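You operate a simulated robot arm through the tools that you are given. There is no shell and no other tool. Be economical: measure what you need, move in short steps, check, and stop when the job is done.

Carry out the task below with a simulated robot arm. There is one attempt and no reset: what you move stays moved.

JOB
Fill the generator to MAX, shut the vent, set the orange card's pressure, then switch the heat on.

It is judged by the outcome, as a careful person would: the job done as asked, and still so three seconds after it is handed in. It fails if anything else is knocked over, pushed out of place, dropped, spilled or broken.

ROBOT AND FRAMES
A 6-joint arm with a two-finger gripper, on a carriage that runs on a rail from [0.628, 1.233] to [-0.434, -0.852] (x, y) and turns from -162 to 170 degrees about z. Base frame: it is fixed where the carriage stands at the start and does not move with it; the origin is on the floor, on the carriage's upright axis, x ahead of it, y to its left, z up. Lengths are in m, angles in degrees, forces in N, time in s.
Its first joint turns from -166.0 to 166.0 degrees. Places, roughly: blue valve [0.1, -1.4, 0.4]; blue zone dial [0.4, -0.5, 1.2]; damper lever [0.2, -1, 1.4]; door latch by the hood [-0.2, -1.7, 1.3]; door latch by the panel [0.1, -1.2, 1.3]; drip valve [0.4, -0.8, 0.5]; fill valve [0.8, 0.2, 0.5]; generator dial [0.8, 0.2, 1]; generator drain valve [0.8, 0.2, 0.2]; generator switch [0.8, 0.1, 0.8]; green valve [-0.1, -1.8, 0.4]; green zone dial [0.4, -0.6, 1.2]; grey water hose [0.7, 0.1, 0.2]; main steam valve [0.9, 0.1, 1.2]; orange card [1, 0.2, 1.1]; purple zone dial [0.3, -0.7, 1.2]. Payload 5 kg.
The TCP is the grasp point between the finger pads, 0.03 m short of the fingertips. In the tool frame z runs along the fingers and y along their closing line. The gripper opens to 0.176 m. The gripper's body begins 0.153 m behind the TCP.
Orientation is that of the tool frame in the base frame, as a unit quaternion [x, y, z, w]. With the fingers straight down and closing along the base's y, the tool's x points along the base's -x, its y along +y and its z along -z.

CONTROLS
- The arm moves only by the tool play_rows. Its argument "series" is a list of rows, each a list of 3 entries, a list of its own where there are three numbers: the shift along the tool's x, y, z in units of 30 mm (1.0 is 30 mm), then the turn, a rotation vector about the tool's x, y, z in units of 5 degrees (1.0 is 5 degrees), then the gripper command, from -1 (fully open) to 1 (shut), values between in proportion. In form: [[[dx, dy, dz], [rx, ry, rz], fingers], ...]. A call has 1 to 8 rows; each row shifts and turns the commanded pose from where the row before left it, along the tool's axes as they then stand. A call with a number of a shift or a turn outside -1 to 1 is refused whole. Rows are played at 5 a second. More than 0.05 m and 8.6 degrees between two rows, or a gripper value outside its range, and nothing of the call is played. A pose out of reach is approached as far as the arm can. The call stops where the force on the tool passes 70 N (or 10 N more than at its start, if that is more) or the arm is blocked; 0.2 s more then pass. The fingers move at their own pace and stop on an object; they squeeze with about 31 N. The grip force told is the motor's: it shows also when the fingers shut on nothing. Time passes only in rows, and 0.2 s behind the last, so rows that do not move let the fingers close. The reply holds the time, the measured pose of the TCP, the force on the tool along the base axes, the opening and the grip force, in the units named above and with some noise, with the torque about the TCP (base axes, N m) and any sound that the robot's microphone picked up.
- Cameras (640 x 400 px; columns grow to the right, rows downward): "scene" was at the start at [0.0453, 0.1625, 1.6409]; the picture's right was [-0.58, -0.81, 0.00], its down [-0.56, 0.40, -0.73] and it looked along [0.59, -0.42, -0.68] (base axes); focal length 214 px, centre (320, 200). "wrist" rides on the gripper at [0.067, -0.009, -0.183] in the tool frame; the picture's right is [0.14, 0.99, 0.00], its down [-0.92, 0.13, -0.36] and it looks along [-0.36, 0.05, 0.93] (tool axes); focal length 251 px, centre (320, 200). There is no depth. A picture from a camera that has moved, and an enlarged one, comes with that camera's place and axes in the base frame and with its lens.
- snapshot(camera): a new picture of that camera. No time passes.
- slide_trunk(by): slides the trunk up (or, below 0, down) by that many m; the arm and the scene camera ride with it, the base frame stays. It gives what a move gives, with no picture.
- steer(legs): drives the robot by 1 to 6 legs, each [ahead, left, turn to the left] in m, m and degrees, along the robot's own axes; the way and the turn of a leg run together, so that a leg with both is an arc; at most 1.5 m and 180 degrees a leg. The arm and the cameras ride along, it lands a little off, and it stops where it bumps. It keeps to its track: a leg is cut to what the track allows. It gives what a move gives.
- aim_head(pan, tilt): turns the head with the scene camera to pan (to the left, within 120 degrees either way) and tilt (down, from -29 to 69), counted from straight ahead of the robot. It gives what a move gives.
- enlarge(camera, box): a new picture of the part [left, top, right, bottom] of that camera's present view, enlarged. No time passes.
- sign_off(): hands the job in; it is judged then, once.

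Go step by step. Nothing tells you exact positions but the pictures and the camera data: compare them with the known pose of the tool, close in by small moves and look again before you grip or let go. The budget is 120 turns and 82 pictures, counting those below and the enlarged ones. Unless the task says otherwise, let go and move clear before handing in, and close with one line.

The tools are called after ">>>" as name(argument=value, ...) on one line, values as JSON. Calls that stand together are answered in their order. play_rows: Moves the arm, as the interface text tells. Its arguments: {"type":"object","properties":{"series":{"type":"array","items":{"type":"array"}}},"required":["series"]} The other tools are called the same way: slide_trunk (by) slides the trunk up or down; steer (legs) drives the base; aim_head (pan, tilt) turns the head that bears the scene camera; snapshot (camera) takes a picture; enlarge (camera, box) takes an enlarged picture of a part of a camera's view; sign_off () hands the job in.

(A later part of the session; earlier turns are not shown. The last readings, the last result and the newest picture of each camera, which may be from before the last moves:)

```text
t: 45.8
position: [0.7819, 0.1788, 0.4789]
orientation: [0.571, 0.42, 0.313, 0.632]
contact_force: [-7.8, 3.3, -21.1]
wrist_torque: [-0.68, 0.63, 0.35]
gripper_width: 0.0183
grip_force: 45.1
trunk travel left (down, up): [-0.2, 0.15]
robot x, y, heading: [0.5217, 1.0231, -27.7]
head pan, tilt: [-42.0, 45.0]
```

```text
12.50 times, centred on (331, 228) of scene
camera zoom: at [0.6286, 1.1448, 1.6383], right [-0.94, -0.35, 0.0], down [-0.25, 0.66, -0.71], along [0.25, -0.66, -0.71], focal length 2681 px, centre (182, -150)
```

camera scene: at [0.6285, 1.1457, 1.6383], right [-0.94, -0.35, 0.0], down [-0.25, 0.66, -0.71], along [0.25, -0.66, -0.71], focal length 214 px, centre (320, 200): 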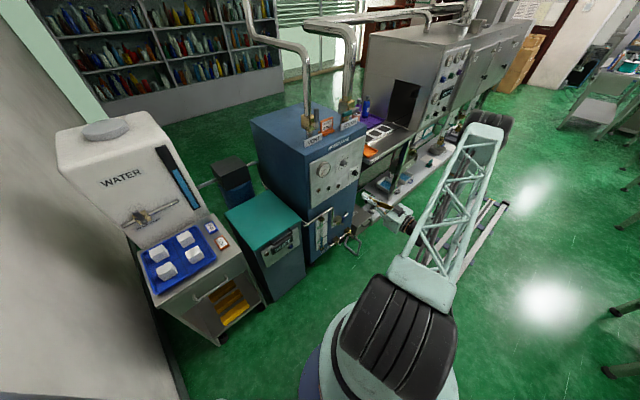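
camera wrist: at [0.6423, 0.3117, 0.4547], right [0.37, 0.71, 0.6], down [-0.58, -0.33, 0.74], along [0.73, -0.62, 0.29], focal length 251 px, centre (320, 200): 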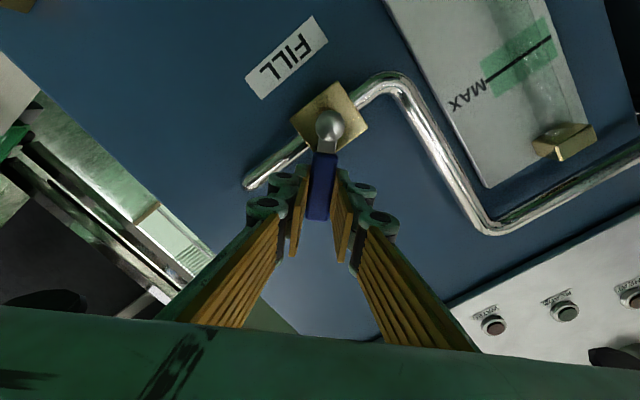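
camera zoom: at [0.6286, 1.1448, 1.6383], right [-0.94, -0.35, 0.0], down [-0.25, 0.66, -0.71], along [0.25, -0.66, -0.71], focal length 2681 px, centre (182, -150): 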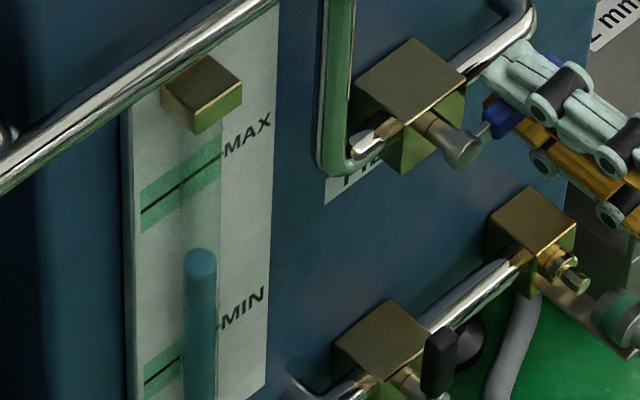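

Level at ~260, target ~201: about 10 s more. Waiting another 5.4 s and checking.

>>> play_rows(series=[[[0, 0, 0], [0, 0, 0], 1], [[0, 0, 0], [0, 0, 0], 1], [[0, 0, 0], [0, 0, 0], 1], [[0, 0, 0], [0, 0, 0], 1], [[0, 0, 0], [0, 0, 0], 1], [[0, 0, 0], [0, 0, 0], 1], [[0, 0, 0], [0, 0, 0], 1], [[0, 0, 0], [0, 0, 0], 1]])

>>> play_rows(series=[[[0, 0, 0], [0, 0, 0], 1], [[0, 0, 0], [0, 0, 0], 1], [[0, 0, 0], [0, 0, 0], 1], [[0, 0, 0], [0, 0, 0], 1], [[0, 0, 0], [0, 0, 0], 1], [[0, 0, 0], [0, 0, 0], 1], [[0, 0, 0], [0, 0, 0], 1], [[0, 0, 0], [0, 0, 0], 1]])

>>> play_rows(series=[[[0, 0, 0], [0, 0, 0], 1], [[0, 0, 0], [0, 0, 0], 1], [[0, 0, 0], [0, 0, 0], 1], [[0, 0, 0], [0, 0, 0], 1], [[0, 0, 0], [0, 0, 0], 1], [[0, 0, 0], [0, 0, 0], 1], [[0, 0, 0], [0, 0, 0], 1], [[0, 0, 0], [0, 0, 0], 1]])

>>> enlarge(camera="scene", box=[320, 212, 342, 244])

```text
t: 47.6
position: [0.7808, 0.1786, 0.4795]
orientation: [0.572, 0.42, 0.313, 0.632]
contact_force: [-2.2, 2.0, -20.3]
wrist_torque: [-0.71, 0.76, 0.0]
gripper_width: 0.0185
grip_force: 44.4
trunk travel left (down, up): [-0.2, 0.15]
robot x, y, heading: [0.5236, 1.0256, -27.3]
head pan, tilt: [-42.0, 45.0]
```

```text
t: 49.4
position: [0.7815, 0.1775, 0.4788]
orientation: [0.571, 0.42, 0.313, 0.632]
contact_force: [0.3, -1.9, -20.3]
wrist_torque: [-0.71, 0.54, 0.37]
gripper_width: 0.0184
grip_force: 44.4
trunk travel left (down, up): [-0.2, 0.15]
robot x, y, heading: [0.5229, 1.0264, -27.6]
head pan, tilt: [-42.0, 45.0]
```

```text
t: 51.2
position: [0.7816, 0.1789, 0.4788]
orientation: [0.571, 0.42, 0.312, 0.632]
contact_force: [3.7, -5.5, -20.6]
wrist_torque: [-0.83, 0.82, -0.08]
gripper_width: 0.0185
grip_force: 44.9
trunk travel left (down, up): [-0.2, 0.15]
robot x, y, heading: [0.5221, 1.0215, -27.4]
head pan, tilt: [-42.0, 45.0]
```

```text
12.50 times, centred on (331, 228) of scene
camera zoom: at [0.6289, 1.1446, 1.6383], right [-0.94, -0.35, 0.0], down [-0.25, 0.66, -0.71], along [0.25, -0.66, -0.71], focal length 2681 px, centre (182, -150)
```

zoom: 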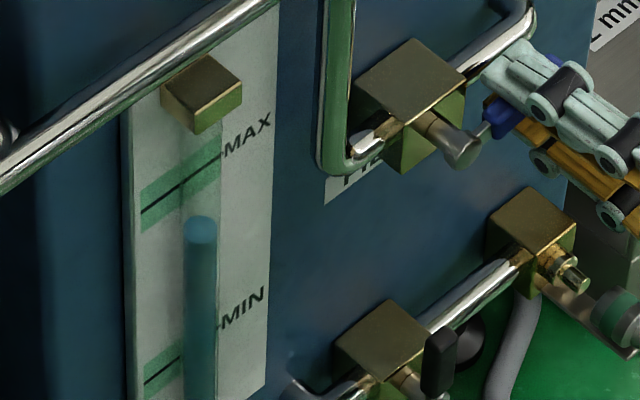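

About 28 px to go; wait 1.8 s then turn the lever back up (closing adds a bit more).

>>> play_rows(series=[[[0, 0, 0], [0, 0, 0], 1], [[0, 0, 0], [0, 0, 0], 1], [[0, 0, 0], [0, 0, 0], 1], [[0, 0, 0], [0, 0, 0], 1], [[0, 0, 0], [0, 0, 0], 1], [[0, 0, 0], [0, 0, 0], 1], [[0, 0, 0], [0, 0, 0], 1], [[0, 0, 0], [0, 0, 0], 1]])

>>> play_rows(series=[[[0.006, 0.145, 0], [0, 0, -1], 1], [[0.006, 0.145, 0], [0, 0, -1], 1], [[0.006, 0.145, 0], [0, 0, -1], 1], [[0.006, 0.145, 0], [0, 0, -1], 1], [[0.006, 0.145, 0], [0, 0, -1], 1], [[0.006, 0.145, 0], [0, 0, -1], 1], [[0.006, 0.145, 0], [0, 0, -1], 1], [[0.006, 0.145, 0], [0, 0, -1], 1]])

>>> play_rows(series=[[[0.006, 0.145, 0], [0, 0, -1], 1], [[0.006, 0.145, 0], [0, 0, -1], 1], [[0.006, 0.145, 0], [0, 0, -1], 1], [[0.006, 0.145, 0], [0, 0, -1], 1], [[0.006, 0.145, 0], [0, 0, -1], 1], [[0.006, 0.145, 0], [0, 0, -1], 1], [[0.006, 0.145, 0], [0, 0, -1], 1], [[0.006, 0.145, 0], [0, 0, -1], 1]])

>>> enlarge(camera="scene", box=[320, 212, 342, 244])

>>> snapshot(camera="wrist")

```text
t: 53.0
position: [0.7817, 0.1793, 0.479]
orientation: [0.571, 0.42, 0.313, 0.632]
contact_force: [3.1, -7.9, -19.6]
wrist_torque: [-0.74, 0.42, 0.13]
gripper_width: 0.0189
grip_force: 44.6
trunk travel left (down, up): [-0.2, 0.15]
robot x, y, heading: [0.5222, 1.0239, -27.1]
head pan, tilt: [-42.0, 45.0]
```

```text
t: 54.8
position: [0.7907, 0.1946, 0.5096]
orientation: [0.392, 0.59, 0.076, 0.701]
contact_force: [-5.1, 6.5, -11.4]
wrist_torque: [-0.32, -0.12, -0.18]
gripper_width: 0.0187
grip_force: 44.6
trunk travel left (down, up): [-0.2, 0.15]
robot x, y, heading: [0.5265, 1.0259, -27.5]
head pan, tilt: [-42.0, 45.0]
```

```text
t: 56.6
position: [0.8036, 0.223, 0.5217]
orientation: [0.167, 0.689, -0.167, 0.685]
contact_force: [-12.5, 12.1, 0.0]
wrist_torque: [0.14, -0.25, 0.2]
gripper_width: 0.0189
grip_force: 45.0
trunk travel left (down, up): [-0.2, 0.15]
robot x, y, heading: [0.5271, 1.0244, -27.7]
head pan, tilt: [-42.0, 45.0]
```

```text
12.50 times, centred on (331, 228) of scene
camera zoom: at [0.6281, 1.146, 1.6383], right [-0.94, -0.35, 0.0], down [-0.25, 0.66, -0.71], along [0.25, -0.66, -0.71], focal length 2681 px, centre (182, -150)
```

zoom: 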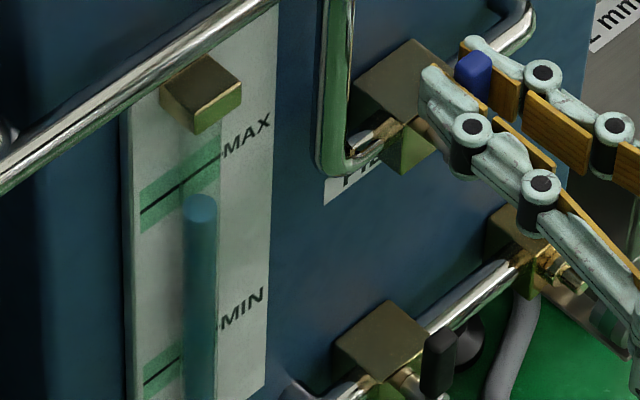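

```text
46 pictures are left
camera wrist: at [0.6362, 0.2996, 0.4564], right [0.46, 0.88, -0.14], down [-0.26, 0.28, 0.92], along [0.85, -0.38, 0.35], focal length 251 px, centre (320, 200)
```

wrist: 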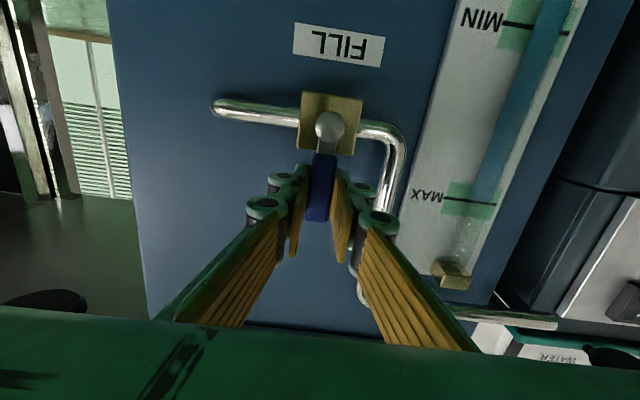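

Checking the level closely from the low wrist view.

>>> enlarge(camera="wrist", box=[410, 150, 530, 230])

```text
5.00 times, centred on (470, 190) of wrist
camera zoom: at [0.6362, 0.2996, 0.4564], right [0.46, 0.88, -0.14], down [-0.26, 0.28, 0.92], along [0.85, -0.38, 0.35], focal length 1257 px, centre (-430, 250)
```

zoom: 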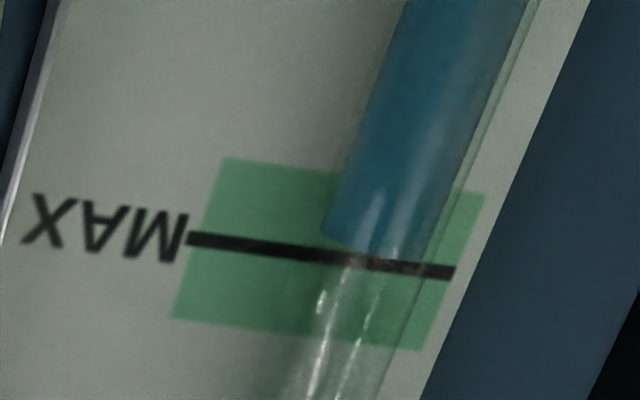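

Level sits just at the MAX line within the green band, and the fill lever is upright (shut). Releasing and backing off.

>>> play_rows(series=[[[0, 0, 0], [0, 0, 0], 0.4], [[0, 0, 0], [0, 0, 0], 0.4], [[0, 0, -1], [0, 0, 0], 0.4], [[0, 0, -1], [0, 0, 0], 0.4], [[0, 0, -1], [0, 0, 0], 0.4], [[0, 0, -1], [0, 0, 0], 0.4]])

>>> enlarge(camera="scene", box=[320, 212, 342, 244])

>>> enlarge(camera="scene", box=[280, 100, 380, 200])

```text
t: 58.0
position: [0.6977, 0.2772, 0.5207]
orientation: [0.168, 0.689, -0.167, 0.685]
contact_force: [0.9, -0.4, -1.0]
wrist_torque: [-0.03, -0.08, -0.04]
gripper_width: 0.0527
grip_force: 0.1
trunk travel left (down, up): [-0.2, 0.15]
robot x, y, heading: [0.5262, 1.0269, -27.1]
head pan, tilt: [-42.0, 45.0]
```

```text
12.50 times, centred on (331, 228) of scene
camera zoom: at [0.6294, 1.1454, 1.6382], right [-0.94, -0.35, 0.0], down [-0.25, 0.66, -0.71], along [0.25, -0.66, -0.71], focal length 2681 px, centre (182, -150)
```

zoom: 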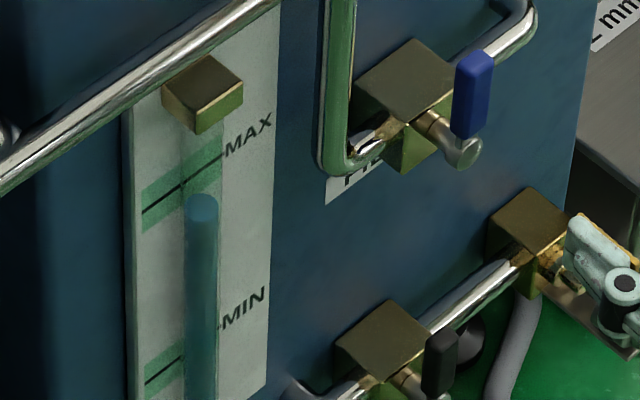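

```text
4.00 times, centred on (330, 150) of scene
camera zoom: at [0.6294, 1.1454, 1.6382], right [-0.94, -0.35, 0.0], down [-0.25, 0.66, -0.71], along [0.25, -0.66, -0.71], focal length 858 px, centre (280, 400)
```

zoom: 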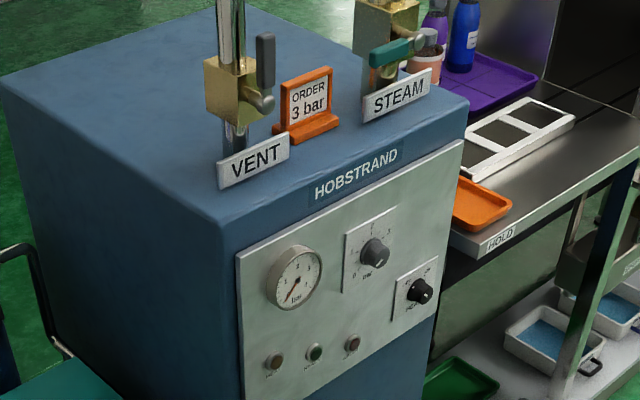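

Level is stable and lever upright. The vent hub triangulates to [0.970, 0.303, 1.193], lever tip at z≈1.268. Moving the tool up in front of it.

>>> play_rows(series=[[[-1, 0, 0], [0, 0, 0], 0.4], [[-1, 0, 0], [0, 0, 0], 0.4], [[-1, 0, 0], [0, 0, 0], 0.4], [[-1, 0, 0], [0, 0, 0], 0.4], [[-1, 0, 0], [0, 0, 0], 0.4], [[-1, 0, 0], [0, 0, 0], 0.4], [[-1, 0, 0], [0, 0, 0], 0.4], [[-1, 0, 0], [0, 0, 0], 0.4]])

>>> play_rows(series=[[[-1, 0.3, 0], [0, 0, 0], 0.4], [[-1, 0.3, 0], [0, 0, 0], 0.4], [[-1, 0.3, 0], [0, 0, 0], 0.4], [[-1, 0.3, 0], [0, 0, 0], 0.4], [[-1, 0.3, 0], [0, 0, 0], 0.4], [[-1, 0.3, 0], [0, 0, 0], 0.4], [[-1, 0.3, 0], [0, 0, 0], 0.4], [[-1, 0.3, 0], [0, 0, 0], 0.4]])

>>> play_rows(series=[[[-1, 0.3, 0.3], [0, 0, 0], 0.4], [[-1, 0.3, 0.3], [0, 0, 0], 0.4], [[-1, 0.3, 0.3], [0, 0, 0], 0.4], [[-1, 0.3, 0.3], [0, 0, 0], 0.4], [[-1, 0.3, 0.3], [0, 0, 0], 0.4], [[-1, 0.3, 0.3], [0, 0, 0], 0.4], [[-1, 0.3, 0.3], [0, 0, 0], 0.4], [[-1, 0.3, 0.3], [0, 0, 0], 0.4]])

>>> snapshot(camera="wrist")

```text
t: 59.8
position: [0.6968, 0.2778, 0.7599]
orientation: [0.168, 0.689, -0.166, 0.685]
contact_force: [0.1, 0.1, -1.0]
wrist_torque: [-0.05, -0.12, -0.02]
gripper_width: 0.0528
grip_force: 0.1
trunk travel left (down, up): [-0.2, 0.15]
robot x, y, heading: [0.5193, 1.0239, -27.8]
head pan, tilt: [-42.0, 45.0]
```

```text
t: 61.6
position: [0.7325, 0.3402, 1.0013]
orientation: [0.168, 0.689, -0.167, 0.685]
contact_force: [-0.9, -0.2, -0.3]
wrist_torque: [-0.06, -0.09, 0.06]
gripper_width: 0.0529
grip_force: 0.0
trunk travel left (down, up): [-0.2, 0.15]
robot x, y, heading: [0.5237, 1.0252, -27.1]
head pan, tilt: [-42.0, 45.0]
```

```text
t: 63.4
position: [0.832, 0.3693, 1.2403]
orientation: [0.168, 0.689, -0.167, 0.685]
contact_force: [-0.1, -0.6, -0.7]
wrist_torque: [-0.02, -0.07, 0.08]
gripper_width: 0.0529
grip_force: 0.1
trunk travel left (down, up): [-0.2, 0.15]
robot x, y, heading: [0.5234, 1.0243, -27.4]
head pan, tilt: [-42.0, 45.0]
```

```text
42 pictures are left
camera wrist: at [0.6645, 0.4459, 1.1758], right [0.46, 0.88, -0.14], down [-0.26, 0.28, 0.93], along [0.85, -0.39, 0.35], focal length 251 px, centre (320, 200)
```

wrist: 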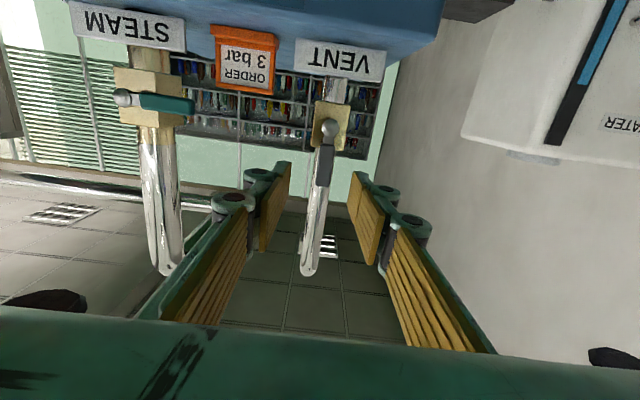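

Vent lever is confirmed straight ahead. Advancing 14 cm with small corrections and checking before gripping.

>>> play_rows(series=[[[-0.19, 0.15, 1], [0, 0, 0], 0.4], [[0, 0, 1], [0, 0, 0], 0.4], [[0, 0, 1], [0, 0, 0], 0.4], [[0, 0, 0.8], [0, 0, 0], 0.4], [[0, 0, 0], [0, 0, 0], 0.4]])

>>> snapshot(camera="wrist")

```text
t: 64.6
position: [0.9364, 0.3209, 1.2436]
orientation: [0.168, 0.688, -0.167, 0.685]
contact_force: [0.8, 0.4, -0.2]
wrist_torque: [-0.01, -0.05, -0.03]
gripper_width: 0.0525
grip_force: 0.0
trunk travel left (down, up): [-0.2, 0.15]
robot x, y, heading: [0.5237, 1.0262, -27.7]
head pan, tilt: [-42.0, 45.0]
```

```text
41 pictures are left
camera wrist: at [0.7679, 0.398, 1.1801], right [0.46, 0.88, -0.14], down [-0.26, 0.28, 0.93], along [0.85, -0.39, 0.35], focal length 251 px, centre (320, 200)
```

wrist: 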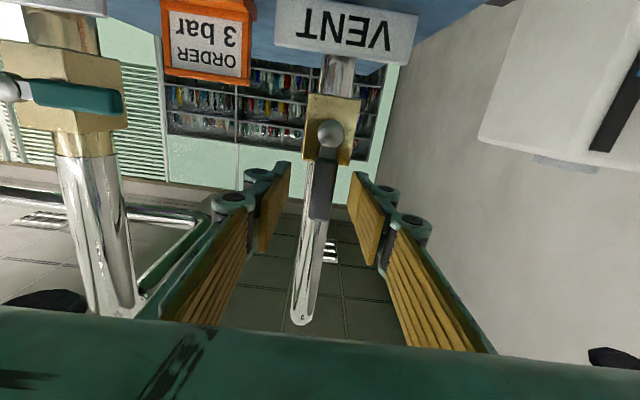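

Advance 20 mm (staying clear of the pipe right behind the lever), then close.

>>> play_rows(series=[[[0, 0, 0.65], [0, 0, 0], 0.4], [[0, 0, 0], [0, 0, 0], 1], [[0, 0, 0], [0, 0, 0], 1], [[0, 0, 0], [0, 0, 0], 1]])

>>> enlarge(camera="wrist", box=[220, 60, 460, 280])

```text
t: 65.6
position: [0.9522, 0.3144, 1.2458]
orientation: [0.166, 0.69, -0.165, 0.685]
contact_force: [4.3, 27.4, -0.1]
wrist_torque: [0.53, -0.55, 0.39]
gripper_width: 0.0185
grip_force: 44.7
trunk travel left (down, up): [-0.2, 0.15]
robot x, y, heading: [0.5265, 1.0228, -27.3]
head pan, tilt: [-42.0, 45.0]
```

```text
1.82 times, centred on (340, 170) of wrist
camera zoom: at [0.7841, 0.3918, 1.1807], right [0.45, 0.88, -0.14], down [-0.26, 0.28, 0.93], along [0.85, -0.38, 0.35], focal length 457 px, centre (284, 254)
```

zoom: 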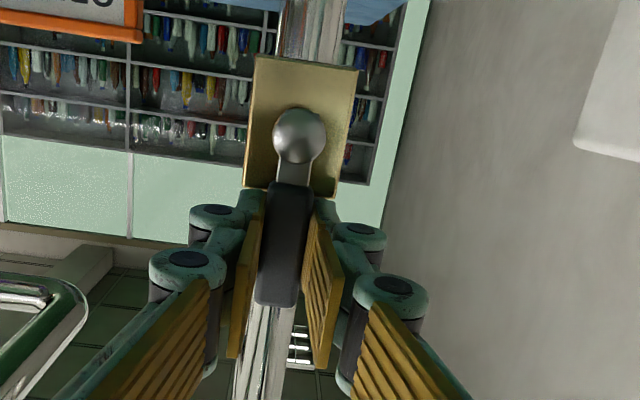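

Gripped. Turn counter-clockwise (towards the left, as the shut steam valve lies) in a small test first.

>>> play_rows(series=[[[0.006, 0.16, 0], [0, 0, -1], 1], [[0.006, 0.145, 0], [0, 0, -1], 1], [[0.006, 0.145, 0], [0, 0, -1], 1], [[0, 0, 0], [0, 0, 0], 1]])

>>> enlarge(camera="wrist", box=[220, 60, 460, 280])

```text
t: 66.6
position: [0.9576, 0.3254, 1.2441]
orientation: [0.076, 0.706, -0.255, 0.657]
contact_force: [5.3, 28.2, -17.3]
wrist_torque: [1.39, -0.19, 0.39]
gripper_width: 0.0185
grip_force: 45.0
trunk travel left (down, up): [-0.2, 0.15]
robot x, y, heading: [0.5223, 1.0253, -27.4]
head pan, tilt: [-42.0, 45.0]
```

```text
1.82 times, centred on (340, 170) of wrist
camera zoom: at [0.7817, 0.3876, 1.1844], right [0.42, 0.82, -0.39], down [-0.15, 0.49, 0.86], along [0.89, -0.3, 0.33], focal length 457 px, centre (284, 254)
```

zoom: 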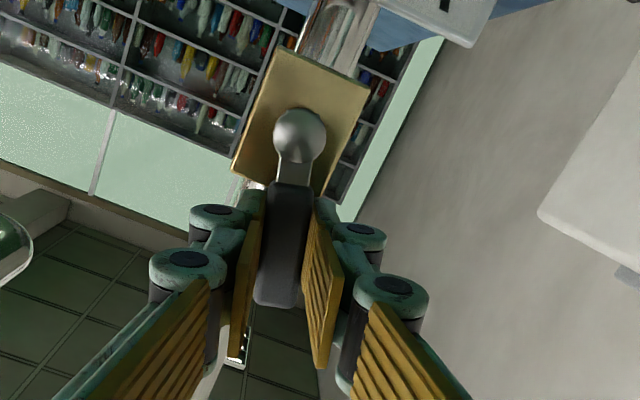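

The lever follows. Continue the arc to shut.

>>> play_rows(series=[[[0.006, 0.22, 0], [0, 0, -1], 1], [[0.006, 0.145, 0], [0, 0, -1], 1], [[0.006, 0.145, 0], [0, 0, -1], 1], [[0.006, 0.145, 0], [0, 0, -1], 1], [[0.006, 0.145, 0], [0, 0, -1], 1], [[0.006, 0.145, 0], [0, 0, -1], 1], [[0.006, 0.145, 0], [0, 0, -1], 1], [[0.006, 0.145, 0], [0, 0, -1], 1]])

>>> play_rows(series=[[[0.006, 0.145, 0], [0, 0, -1], 1], [[0.006, 0.145, 0], [0, 0, -1], 1], [[0.006, 0.145, 0], [0, 0, -1], 1], [[0.006, 0.145, 0], [0, 0, -1], 1], [[0.006, 0.145, 0], [0, 0, -1], 1], [[0.006, 0.145, 0], [0, 0, -1], 1], [[0, 0, 0], [0, 0, 0], 1]])

>>> snapshot(camera="wrist")

>>> enlarge(camera="scene", box=[280, 100, 380, 200])

```text
t: 68.4
position: [0.969, 0.3482, 1.2256]
orientation: [-0.169, 0.687, -0.467, 0.53]
contact_force: [-3.5, -18.6, 16.0]
wrist_torque: [-0.86, 0.46, -0.53]
gripper_width: 0.0186
grip_force: 44.7
trunk travel left (down, up): [-0.2, 0.15]
robot x, y, heading: [0.5255, 1.0233, -27.4]
head pan, tilt: [-42.0, 45.0]
```

```text
t: 70.0
position: [0.9731, 0.3569, 1.1998]
orientation: [-0.34, 0.622, -0.587, 0.392]
contact_force: [-10.5, -34.8, 30.1]
wrist_torque: [-1.41, 0.22, -0.63]
gripper_width: 0.0209
grip_force: 45.4
trunk travel left (down, up): [-0.2, 0.15]
robot x, y, heading: [0.5243, 1.0251, -27.3]
head pan, tilt: [-42.0, 45.0]
```

```text
38 pictures are left
camera wrist: at [0.7789, 0.3827, 1.2061], right [-0.03, -0.04, -1.0], down [0.11, 0.99, -0.05], along [0.99, -0.11, -0.02], focal length 251 px, centre (320, 200)
```

wrist: 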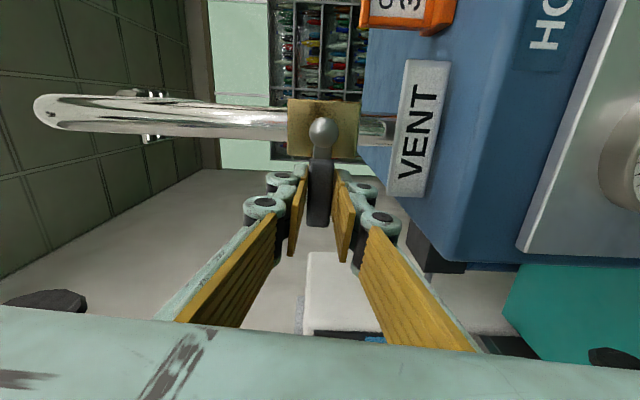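

```text
4.00 times, centred on (330, 150) of scene
camera zoom: at [0.6269, 1.1445, 1.6385], right [-0.94, -0.35, 0.0], down [-0.25, 0.66, -0.71], along [0.25, -0.66, -0.71], focal length 858 px, centre (280, 400)
```

zoom: 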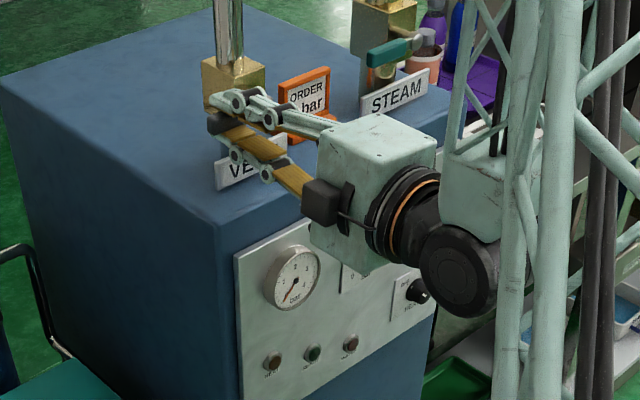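

The lever now lies square across the vent pipe, against its stop: vent shut. Release and back off.

>>> play_rows(series=[[[0, 0, 0], [0, 0, 0], 0.4], [[0, 0, 0], [0, 0, 0], 0.4], [[0, 0, -1], [0, 0, 0], 0.4], [[0, 0, -1], [0, 0, 0], 0.4], [[0, 0, -1], [0, 0, 0], 0.4], [[0, 0, -1], [0, 0, 0], 0.4], [[0, 0, -1], [0, 0, 0], 0.4]])

>>> snapshot(camera="wrist")

```text
t: 71.6
position: [0.842, 0.4183, 1.201]
orientation: [-0.342, 0.62, -0.585, 0.394]
contact_force: [0.4, 0.3, -0.4]
wrist_torque: [-0.03, -0.05, -0.06]
gripper_width: 0.0528
grip_force: 0.0
out of reach, approached as far as the arm can: row 7
trunk travel left (down, up): [-0.2, 0.15]
robot x, y, heading: [0.5194, 1.0299, -27.2]
head pan, tilt: [-42.0, 45.0]
```

```text
36 pictures are left
camera wrist: at [0.6475, 0.4434, 1.2072], right [-0.03, -0.04, -1.0], down [0.1, 0.99, -0.05], along [0.99, -0.1, -0.02], focal length 251 px, centre (320, 200)
```

wrist: 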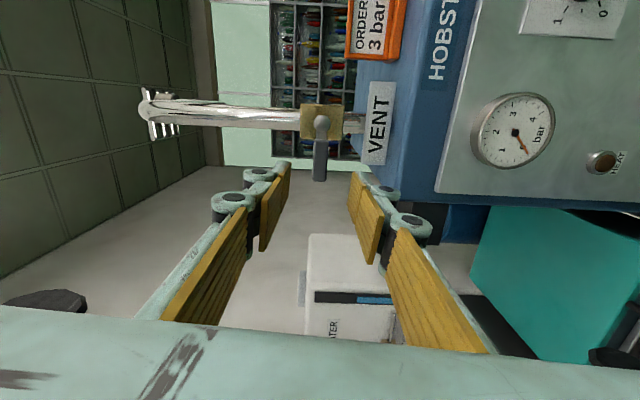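

Vent is shut. The dial knob triangulates to about [0.850, 0.197, 0.955]; moving in front of it, keeping this roll so there is room to turn clockwise.

>>> play_rows(series=[[[0.89, 0.95, -0.1], [0, 0, 0], 0.4], [[0.89, 0.95, -0.1], [0, 0, 0], 0.4], [[0.89, 0.95, -0.1], [0, 0, 0], 0.4], [[0.89, 0.95, -0.1], [0, 0, 0], 0.4], [[0.89, 0.95, -0.1], [0, 0, 0], 0.4], [[0.89, 0.95, 0], [0, 0, 0], 0.4], [[0.89, 0.95, 0], [0, 0, 0], 0.4], [[0.89, 0.95, 0], [0, 0, 0], 0.4]])

>>> snapshot(camera="wrist")

>>> enlarge(camera="scene", box=[280, 100, 380, 200])

```text
t: 73.4
position: [0.7358, 0.253, 0.9539]
orientation: [-0.342, 0.621, -0.586, 0.392]
contact_force: [-0.8, -0.5, 0.9]
wrist_torque: [0.06, 0.12, -0.11]
gripper_width: 0.0527
grip_force: 0.1
trunk travel left (down, up): [-0.2, 0.15]
robot x, y, heading: [0.523, 1.0247, -27.3]
head pan, tilt: [-42.0, 45.0]
```

```text
35 pictures are left
camera wrist: at [0.5427, 0.2782, 0.9595], right [-0.03, -0.04, -1.0], down [0.11, 0.99, -0.05], along [0.99, -0.11, -0.02], focal length 251 px, centre (320, 200)
```

wrist: 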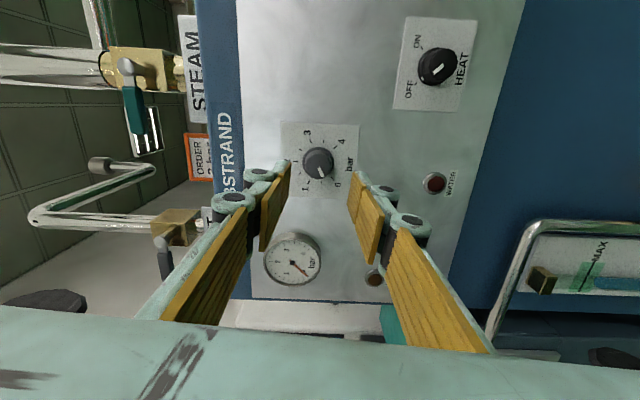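

```text
4.00 times, centred on (330, 150) of scene
camera zoom: at [0.6286, 1.1462, 1.6381], right [-0.94, -0.35, 0.0], down [-0.25, 0.66, -0.71], along [0.25, -0.66, -0.71], focal length 858 px, centre (280, 400)
```

zoom: 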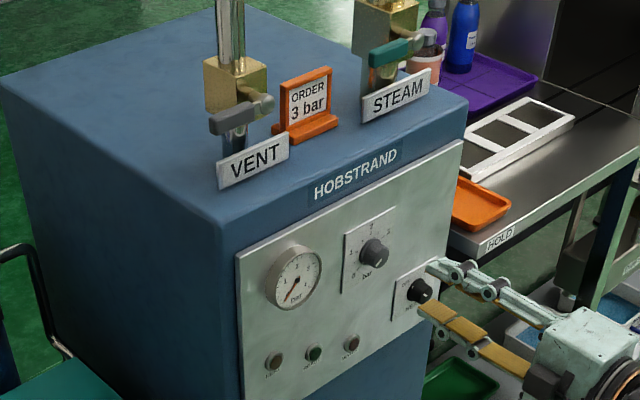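

Vent confirmed shut from the scene view too. Close look at dial and heat switch.

>>> enlarge(camera="wrist", box=[260, 100, 380, 210])

>>> enlarge(camera="wrist", box=[385, 10, 485, 115])

```text
3.64 times, centred on (320, 155) of wrist
camera zoom: at [0.5427, 0.2782, 0.9595], right [-0.03, -0.04, -1.0], down [0.11, 0.99, -0.05], along [0.99, -0.11, -0.02], focal length 914 px, centre (320, 364)
```

zoom: 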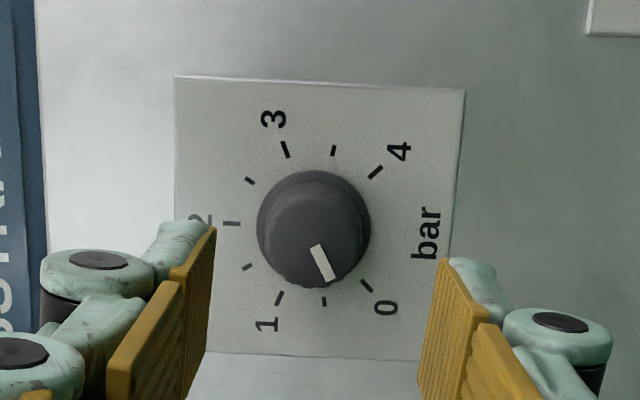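

```text
3.81 times, centred on (435, 62) of wrist
camera zoom: at [0.5427, 0.2782, 0.9595], right [-0.03, -0.04, -1.0], down [0.11, 0.99, -0.05], along [0.99, -0.11, -0.02], focal length 958 px, centre (-118, 724)
```

zoom: 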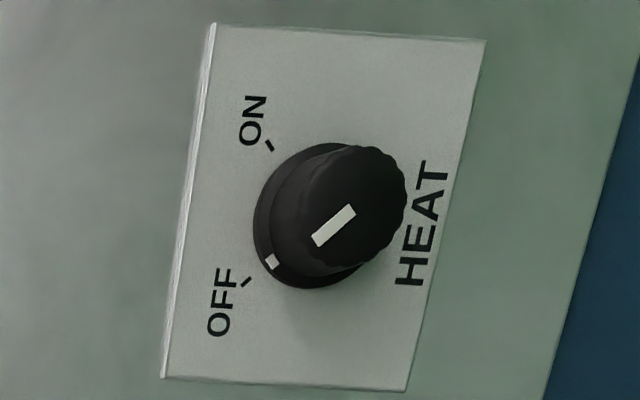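

The dial pointer is at about 0.27 bar (65° in the image); the 3 mark is at 251°, so about 186° clockwise is needed. Closing in on the knob.

>>> play_rows(series=[[[0, 0, 0.8], [0, 0, 0], 0.25], [[0, 0, 0.8], [0, 0, 0], 0.25], [[0, 0, 0.7], [0, 0, 0], 0.25], [[0, 0, 0], [0, 0, 0], 0.25]])

>>> enlarge(camera="wrist", box=[220, 80, 420, 270])

>>> enlarge(camera="scene", box=[320, 140, 390, 190])

```text
t: 74.4
position: [0.7988, 0.2226, 0.9537]
orientation: [-0.341, 0.621, -0.586, 0.393]
contact_force: [-0.2, -0.3, 0.1]
wrist_torque: [-0.01, 0.01, -0.03]
gripper_width: 0.0658
grip_force: 0.0
trunk travel left (down, up): [-0.2, 0.15]
robot x, y, heading: [0.5224, 1.0243, -27.4]
head pan, tilt: [-42.0, 45.0]
```

```text
2.11 times, centred on (320, 175) of wrist
camera zoom: at [0.6052, 0.2476, 0.9593], right [-0.03, -0.04, -1.0], down [0.11, 0.99, -0.05], along [0.99, -0.11, -0.02], focal length 529 px, centre (320, 253)
```

zoom: 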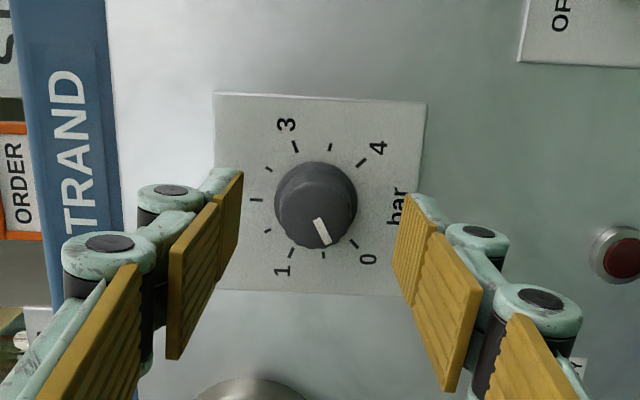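

```text
8.00 times, centred on (355, 165) of scene
camera zoom: at [0.6288, 1.1455, 1.6382], right [-0.94, -0.35, 0.0], down [-0.25, 0.66, -0.71], along [0.25, -0.66, -0.71], focal length 1716 px, centre (40, 480)
```

zoom: 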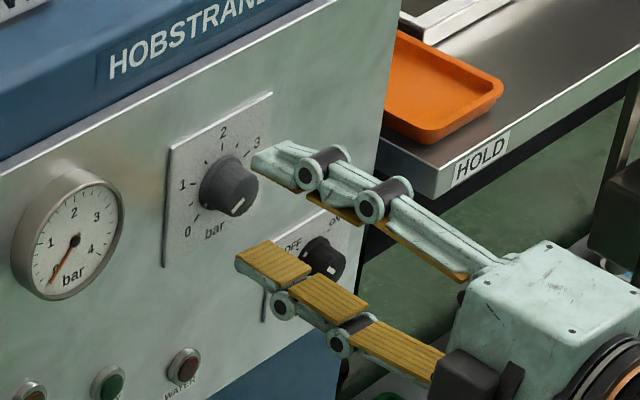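

Nearly centred; correct ~1.5 mm and advance 38 mm so the fingers surround the knob.

>>> play_rows(series=[[[-0.04, -0.05, 0.6], [0, 0, 0], 0.25], [[0, 0, 0.65], [0, 0, 0], 0.25], [[0, 0, 0], [0, 0, 0], 0.25]])

>>> enlarge(camera="wrist", box=[220, 80, 420, 270])

>>> enlarge(camera="scene", box=[320, 140, 390, 190])

```text
t: 75.2
position: [0.8301, 0.2055, 0.9581]
orientation: [-0.34, 0.621, -0.587, 0.392]
contact_force: [-14.1, 7.2, 1.5]
wrist_torque: [-0.06, -0.2, 0.23]
gripper_width: 0.0626
grip_force: 0.0
trunk travel left (down, up): [-0.2, 0.15]
robot x, y, heading: [0.5219, 1.0241, -27.6]
head pan, tilt: [-42.0, 45.0]
```

```text
2.11 times, centred on (320, 175) of wrist
camera zoom: at [0.6355, 0.2317, 0.9624], right [-0.03, -0.04, -1.0], down [0.11, 0.99, -0.05], along [0.99, -0.11, -0.02], focal length 529 px, centre (320, 253)
```

zoom: 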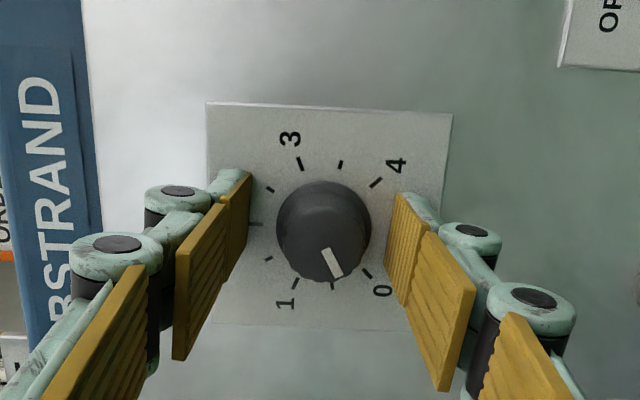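

```text
8.00 times, centred on (355, 165) of scene
camera zoom: at [0.6259, 1.1475, 1.6384], right [-0.94, -0.35, 0.0], down [-0.25, 0.66, -0.71], along [0.25, -0.66, -0.71], focal length 1716 px, centre (40, 480)
```

zoom: 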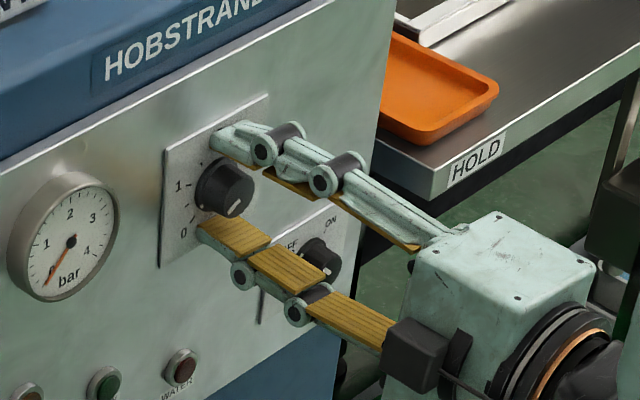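

Fingertips touch the panel lightly, so I back off 5 mm, recentre, and close on the knob.

>>> play_rows(series=[[[0, 0, -0.2], [0, 0, 0], 0.25], [[0.04, 0.05, 0], [0, 0, 0], 0.25], [[0, 0, 0], [0, 0, 0], 1], [[0, 0, 0], [0, 0, 0], 1], [[0, 0, 0], [0, 0, 0], 1]])

>>> enlarge(camera="wrist", box=[220, 80, 420, 270])

```text
t: 76.4
position: [0.8304, 0.2077, 0.955]
orientation: [-0.342, 0.62, -0.587, 0.393]
contact_force: [13.0, -7.3, 16.8]
wrist_torque: [-0.26, -0.53, 0.21]
gripper_width: 0.0332
grip_force: 45.8
trunk travel left (down, up): [-0.2, 0.15]
robot x, y, heading: [0.5216, 1.0233, -27.4]
head pan, tilt: [-42.0, 45.0]
```

```text
2.11 times, centred on (320, 175) of wrist
camera zoom: at [0.6347, 0.2329, 0.9605], right [-0.03, -0.05, -1.0], down [0.11, 0.99, -0.05], along [0.99, -0.11, -0.02], focal length 529 px, centre (320, 253)
```

zoom: 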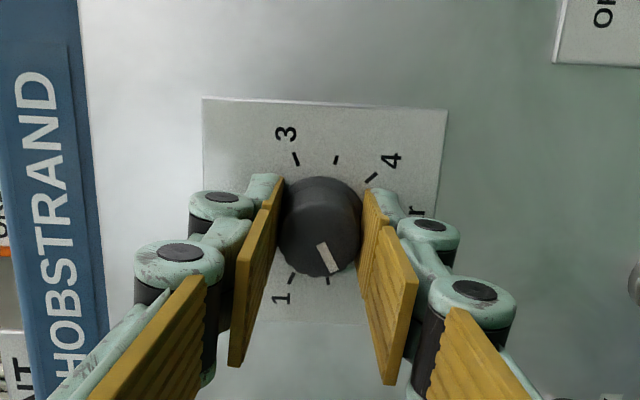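

Knob gripped. Turn clockwise 40° and check forces and pointer.

>>> play_rows(series=[[[0, 0, 0], [0, 0, 1], 1], [[0, 0, 0], [0, 0, 1], 1], [[0, 0, 0], [0, 0, 1], 1], [[0, 0, 0], [0, 0, 1], 1], [[0, 0, 0], [0, 0, 1], 1], [[0, 0, 0], [0, 0, 1], 1], [[0, 0, 0], [0, 0, 1], 1], [[0, 0, 0], [0, 0, 1], 1]])

>>> enlarge(camera="wrist", box=[220, 80, 420, 270])

```text
t: 78.2
position: [0.828, 0.2089, 0.9534]
orientation: [-0.109, 0.701, -0.416, 0.569]
contact_force: [28.0, -14.8, 12.0]
wrist_torque: [-0.13, -0.36, 0.11]
gripper_width: 0.0328
grip_force: 44.6
trunk travel left (down, up): [-0.2, 0.15]
robot x, y, heading: [0.5242, 1.0245, -27.4]
head pan, tilt: [-42.0, 45.0]
```

```text
2.11 times, centred on (320, 175) of wrist
camera zoom: at [0.6399, 0.2464, 0.9157], right [0.27, 0.54, -0.8], down [0.02, 0.82, 0.57], along [0.96, -0.17, 0.21], focal length 529 px, centre (320, 253)
```

zoom: 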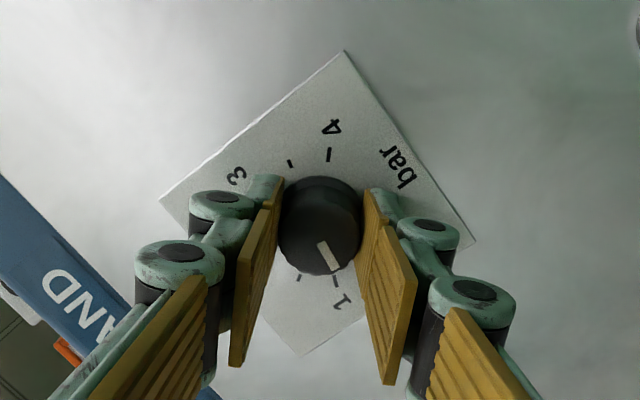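

It turns with the gripper. Continue the clockwise turn.

>>> play_rows(series=[[[0, 0, 0.08], [0, 0, 1], 1], [[0, 0, 0], [0, 0, 1], 1], [[0, 0, 0], [0, 0, 1], 1], [[0, 0, 0], [0, 0, 1], 1], [[0, 0, 0], [0, 0, 1], 1], [[0, 0, 0], [0, 0, 1], 1], [[0, 0, 0], [0, 0, 1], 1], [[0, 0, 0], [0, 0, 1], 1]])

>>> play_rows(series=[[[0, 0, 0], [0, 0, 1], 1], [[0, 0, 0], [0, 0, 1], 1], [[0, 0, 0], [0, 0, 1], 1], [[0, 0, 0], [0, 0, 1], 1], [[0, 0, 0], [0, 0, 1], 1], [[0, 0, 0], [0, 0, 1], 1], [[0, 0, 0], [0, 0, 1], 1], [[0, 0, 0], [0, 0, 1], 1]])

>>> enlarge(camera="wrist", box=[220, 80, 420, 270])

```text
t: 80.0
position: [0.8293, 0.2091, 0.9545]
orientation: [0.138, 0.696, -0.196, 0.677]
contact_force: [-18.2, 44.1, -23.6]
wrist_torque: [0.31, 0.66, 1.09]
gripper_width: 0.0327
grip_force: 44.9
trunk travel left (down, up): [-0.2, 0.15]
robot x, y, heading: [0.5217, 1.0301, -27.7]
head pan, tilt: [-42.0, 45.0]
```

```text
t: 81.8
position: [0.8316, 0.2099, 0.9548]
orientation: [0.366, 0.607, 0.048, 0.703]
contact_force: [2.1, 49.1, -17.3]
wrist_torque: [0.08, 0.29, 1.41]
gripper_width: 0.0325
grip_force: 45.4
trunk travel left (down, up): [-0.2, 0.15]
robot x, y, heading: [0.5244, 1.026, -27.4]
head pan, tilt: [-42.0, 45.0]
```

```text
2.11 times, centred on (320, 175) of wrist
camera zoom: at [0.6813, 0.3211, 0.8971], right [0.41, 0.79, 0.46], down [-0.51, -0.21, 0.83], along [0.75, -0.57, 0.32], focal length 529 px, centre (320, 253)
```

zoom: 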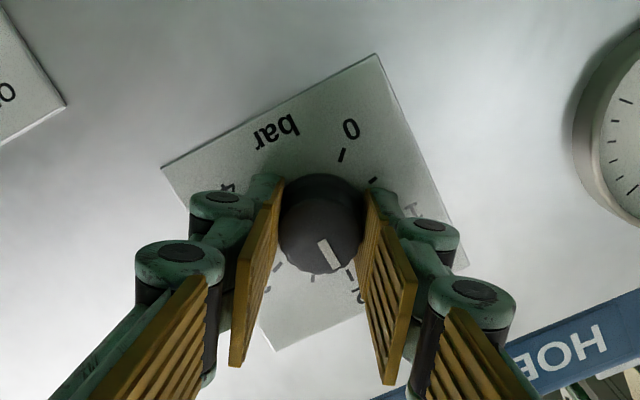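

Pointer at ~2.1 bar; shift slightly to relieve the side force, and turn 40° more, then check.

>>> play_rows(series=[[[0.057, 0.042, 0], [0, 0, 1], 1], [[0, 0, 0], [0, 0, 1], 1], [[0, 0, 0], [0, 0, 1], 1], [[0, 0, 0], [0, 0, 1], 1], [[0, 0, 0], [0, 0, 1], 1], [[0, 0, 0], [0, 0, 1], 1], [[0, 0, 0], [0, 0, 1], 1], [[0, 0, 0], [0, 0, 1], 1]])

>>> enlarge(camera="wrist", box=[260, 110, 380, 240])

```text
t: 83.6
position: [0.8318, 0.2088, 0.9556]
orientation: [0.552, 0.444, 0.284, 0.646]
contact_force: [16.4, 0.0, 14.6]
wrist_torque: [-0.18, -0.33, 0.63]
gripper_width: 0.0328
grip_force: 45.4
trunk travel left (down, up): [-0.2, 0.15]
robot x, y, heading: [0.5196, 1.0273, -27.3]
head pan, tilt: [-42.0, 45.0]
```

```text
3.08 times, centred on (320, 175) of wrist
camera zoom: at [0.6963, 0.3496, 0.9306], right [0.18, 0.35, 0.92], down [-0.72, -0.59, 0.37], along [0.67, -0.73, 0.14], focal length 774 px, centre (320, 277)
```

zoom: 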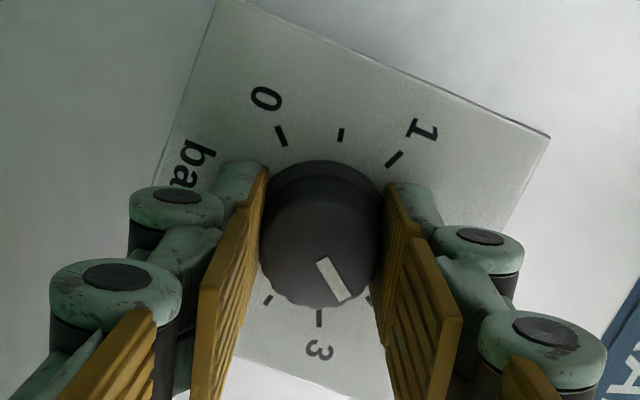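

Pointer ~2.6 bar. Turn 25° more, then release and look squarely.

>>> play_rows(series=[[[0, 0, 0], [0, 0, 1], 1], [[0, 0, 0], [0, 0, 1], 1], [[0, 0, 0], [0, 0, 1], 1], [[0, 0, 0], [0, 0, 1], 1], [[0, 0, 0], [0, 0, 1], 1], [[0, 0, 0], [0, 0, 0], 1]])

>>> play_rows(series=[[[0, 0, 0], [0, 0, 0], 0.25], [[0, 0, 0], [0, 0, 0], 0.25], [[0, 0, -1], [0, 0, 0], 0.25], [[0, 0, -1], [0, 0, 0], 0.25], [[0, 0, 0], [0, 0, 0], 0.25]])

>>> enlarge(camera="wrist", box=[250, 90, 390, 240])

```text
t: 85.0
position: [0.8312, 0.2095, 0.9553]
orientation: [0.635, 0.314, 0.417, 0.569]
contact_force: [24.1, -20.1, 39.2]
wrist_torque: [-0.36, -0.77, -0.29]
gripper_width: 0.0327
grip_force: 45.1
trunk travel left (down, up): [-0.2, 0.15]
robot x, y, heading: [0.5222, 1.0258, -27.4]
head pan, tilt: [-42.0, 45.0]
```

```text
t: 86.2
position: [0.7762, 0.238, 0.9511]
orientation: [0.635, 0.314, 0.417, 0.569]
contact_force: [-1.2, -0.4, 0.4]
wrist_torque: [0.01, 0.04, 0.06]
gripper_width: 0.066
grip_force: 0.1
trunk travel left (down, up): [-0.2, 0.15]
robot x, y, heading: [0.5256, 1.026, -27.3]
head pan, tilt: [-42.0, 45.0]
```

```text
2.67 times, centred on (320, 165) of wrist
camera zoom: at [0.6443, 0.3824, 0.957], right [-0.01, -0.03, 1.0], down [-0.75, -0.66, -0.03], along [0.66, -0.75, -0.02], focal length 670 px, centre (320, 293)
```

zoom: 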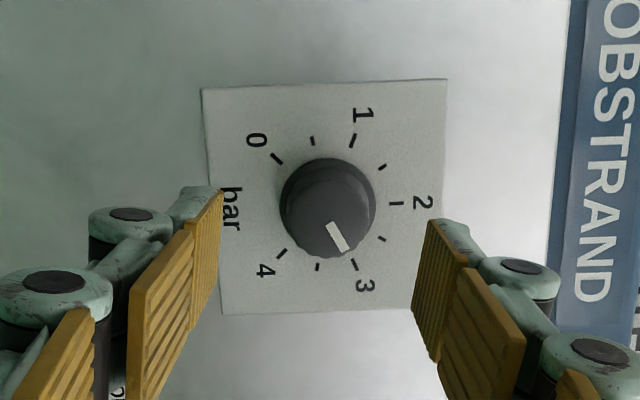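

Close; need a finer zoom to read the pointer precisely.

>>> enlarge(camera="wrist", box=[295, 140, 355, 200])

>>> enlarge(camera="scene", box=[335, 140, 365, 170])

```text
6.67 times, centred on (325, 170) of wrist
camera zoom: at [0.6443, 0.3824, 0.957], right [-0.01, -0.03, 1.0], down [-0.75, -0.66, -0.03], along [0.66, -0.75, -0.02], focal length 1676 px, centre (287, 400)
```

zoom: 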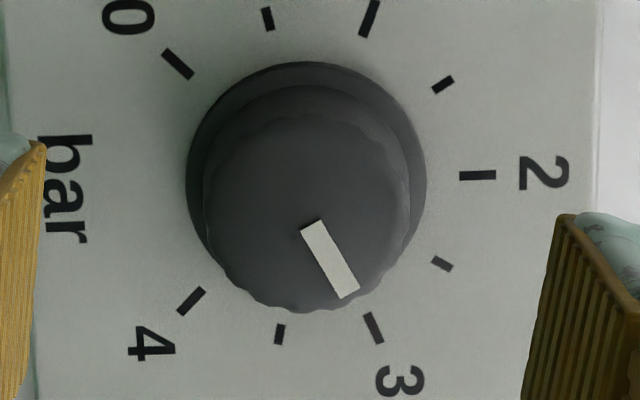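

```text
13.33 times, centred on (350, 155) of scene
camera zoom: at [0.6278, 1.146, 1.6383], right [-0.94, -0.35, 0.0], down [-0.25, 0.66, -0.71], along [0.25, -0.66, -0.71], focal length 2860 px, centre (-80, 800)
```

zoom: 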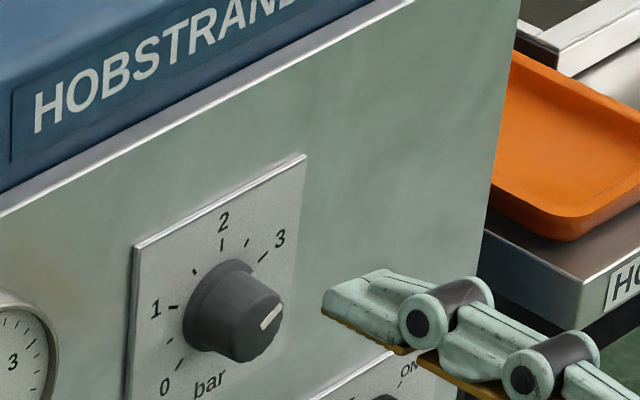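

Unprojected, the pointer reads about 2.94 bar, 4–5° short of 3. I'll regrip and nudge it by 5°.

>>> play_rows(series=[[[-0.03, 0.12, 1], [0, 0, 0], 0.25], [[0, 0, 0.95], [0, 0, 0], 0.25], [[0, 0, 0], [0, 0, 0], 1], [[0, 0, 0], [0, 0, 0], 1], [[0, 0, 0], [0, 0, 0.5], 1], [[0, 0, 0], [0, 0, 0.6], 1], [[0, 0, 0], [0, 0, 0], 1]])

>>> play_rows(series=[[[0, 0, 0], [0, 0, 0], 0.25], [[0, 0, 0], [0, 0, 0], 0.25], [[0, 0, -1], [0, 0, 0], 0.25], [[0, 0, -1], [0, 0, 0], 0.25], [[0, 0, 0], [0, 0, 0], 0.25]])

>>> enlarge(camera="wrist", box=[295, 140, 355, 200])

```text
t: 87.8
position: [0.8293, 0.2063, 0.9545]
orientation: [0.65, 0.283, 0.444, 0.548]
contact_force: [-3.5, -5.9, -6.9]
wrist_torque: [0.08, 0.25, -0.41]
gripper_width: 0.0327
grip_force: 45.2
trunk travel left (down, up): [-0.2, 0.15]
robot x, y, heading: [0.526, 1.0276, -27.1]
head pan, tilt: [-42.0, 45.0]
```

```text
t: 89.0
position: [0.7752, 0.236, 0.9563]
orientation: [0.65, 0.283, 0.444, 0.548]
contact_force: [-0.7, 0.0, 1.2]
wrist_torque: [0.06, 0.05, 0.06]
gripper_width: 0.0663
grip_force: 0.1
trunk travel left (down, up): [-0.2, 0.15]
robot x, y, heading: [0.5224, 1.0224, -27.8]
head pan, tilt: [-42.0, 45.0]
```

```text
6.67 times, centred on (325, 170) of wrist
camera zoom: at [0.6417, 0.3807, 0.968], right [-0.06, -0.12, 0.99], down [-0.75, -0.65, -0.12], along [0.66, -0.75, -0.05], focal length 1676 px, centre (287, 400)
```

zoom: 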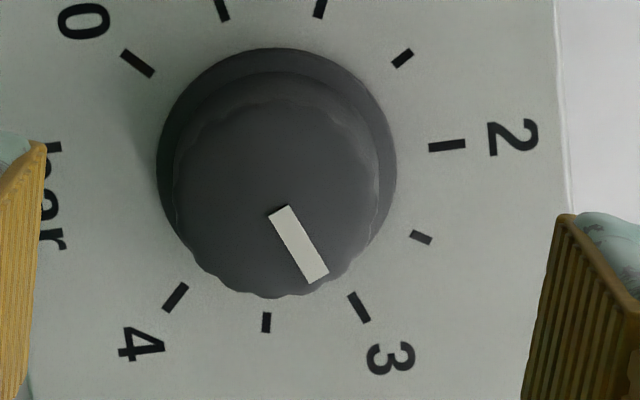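

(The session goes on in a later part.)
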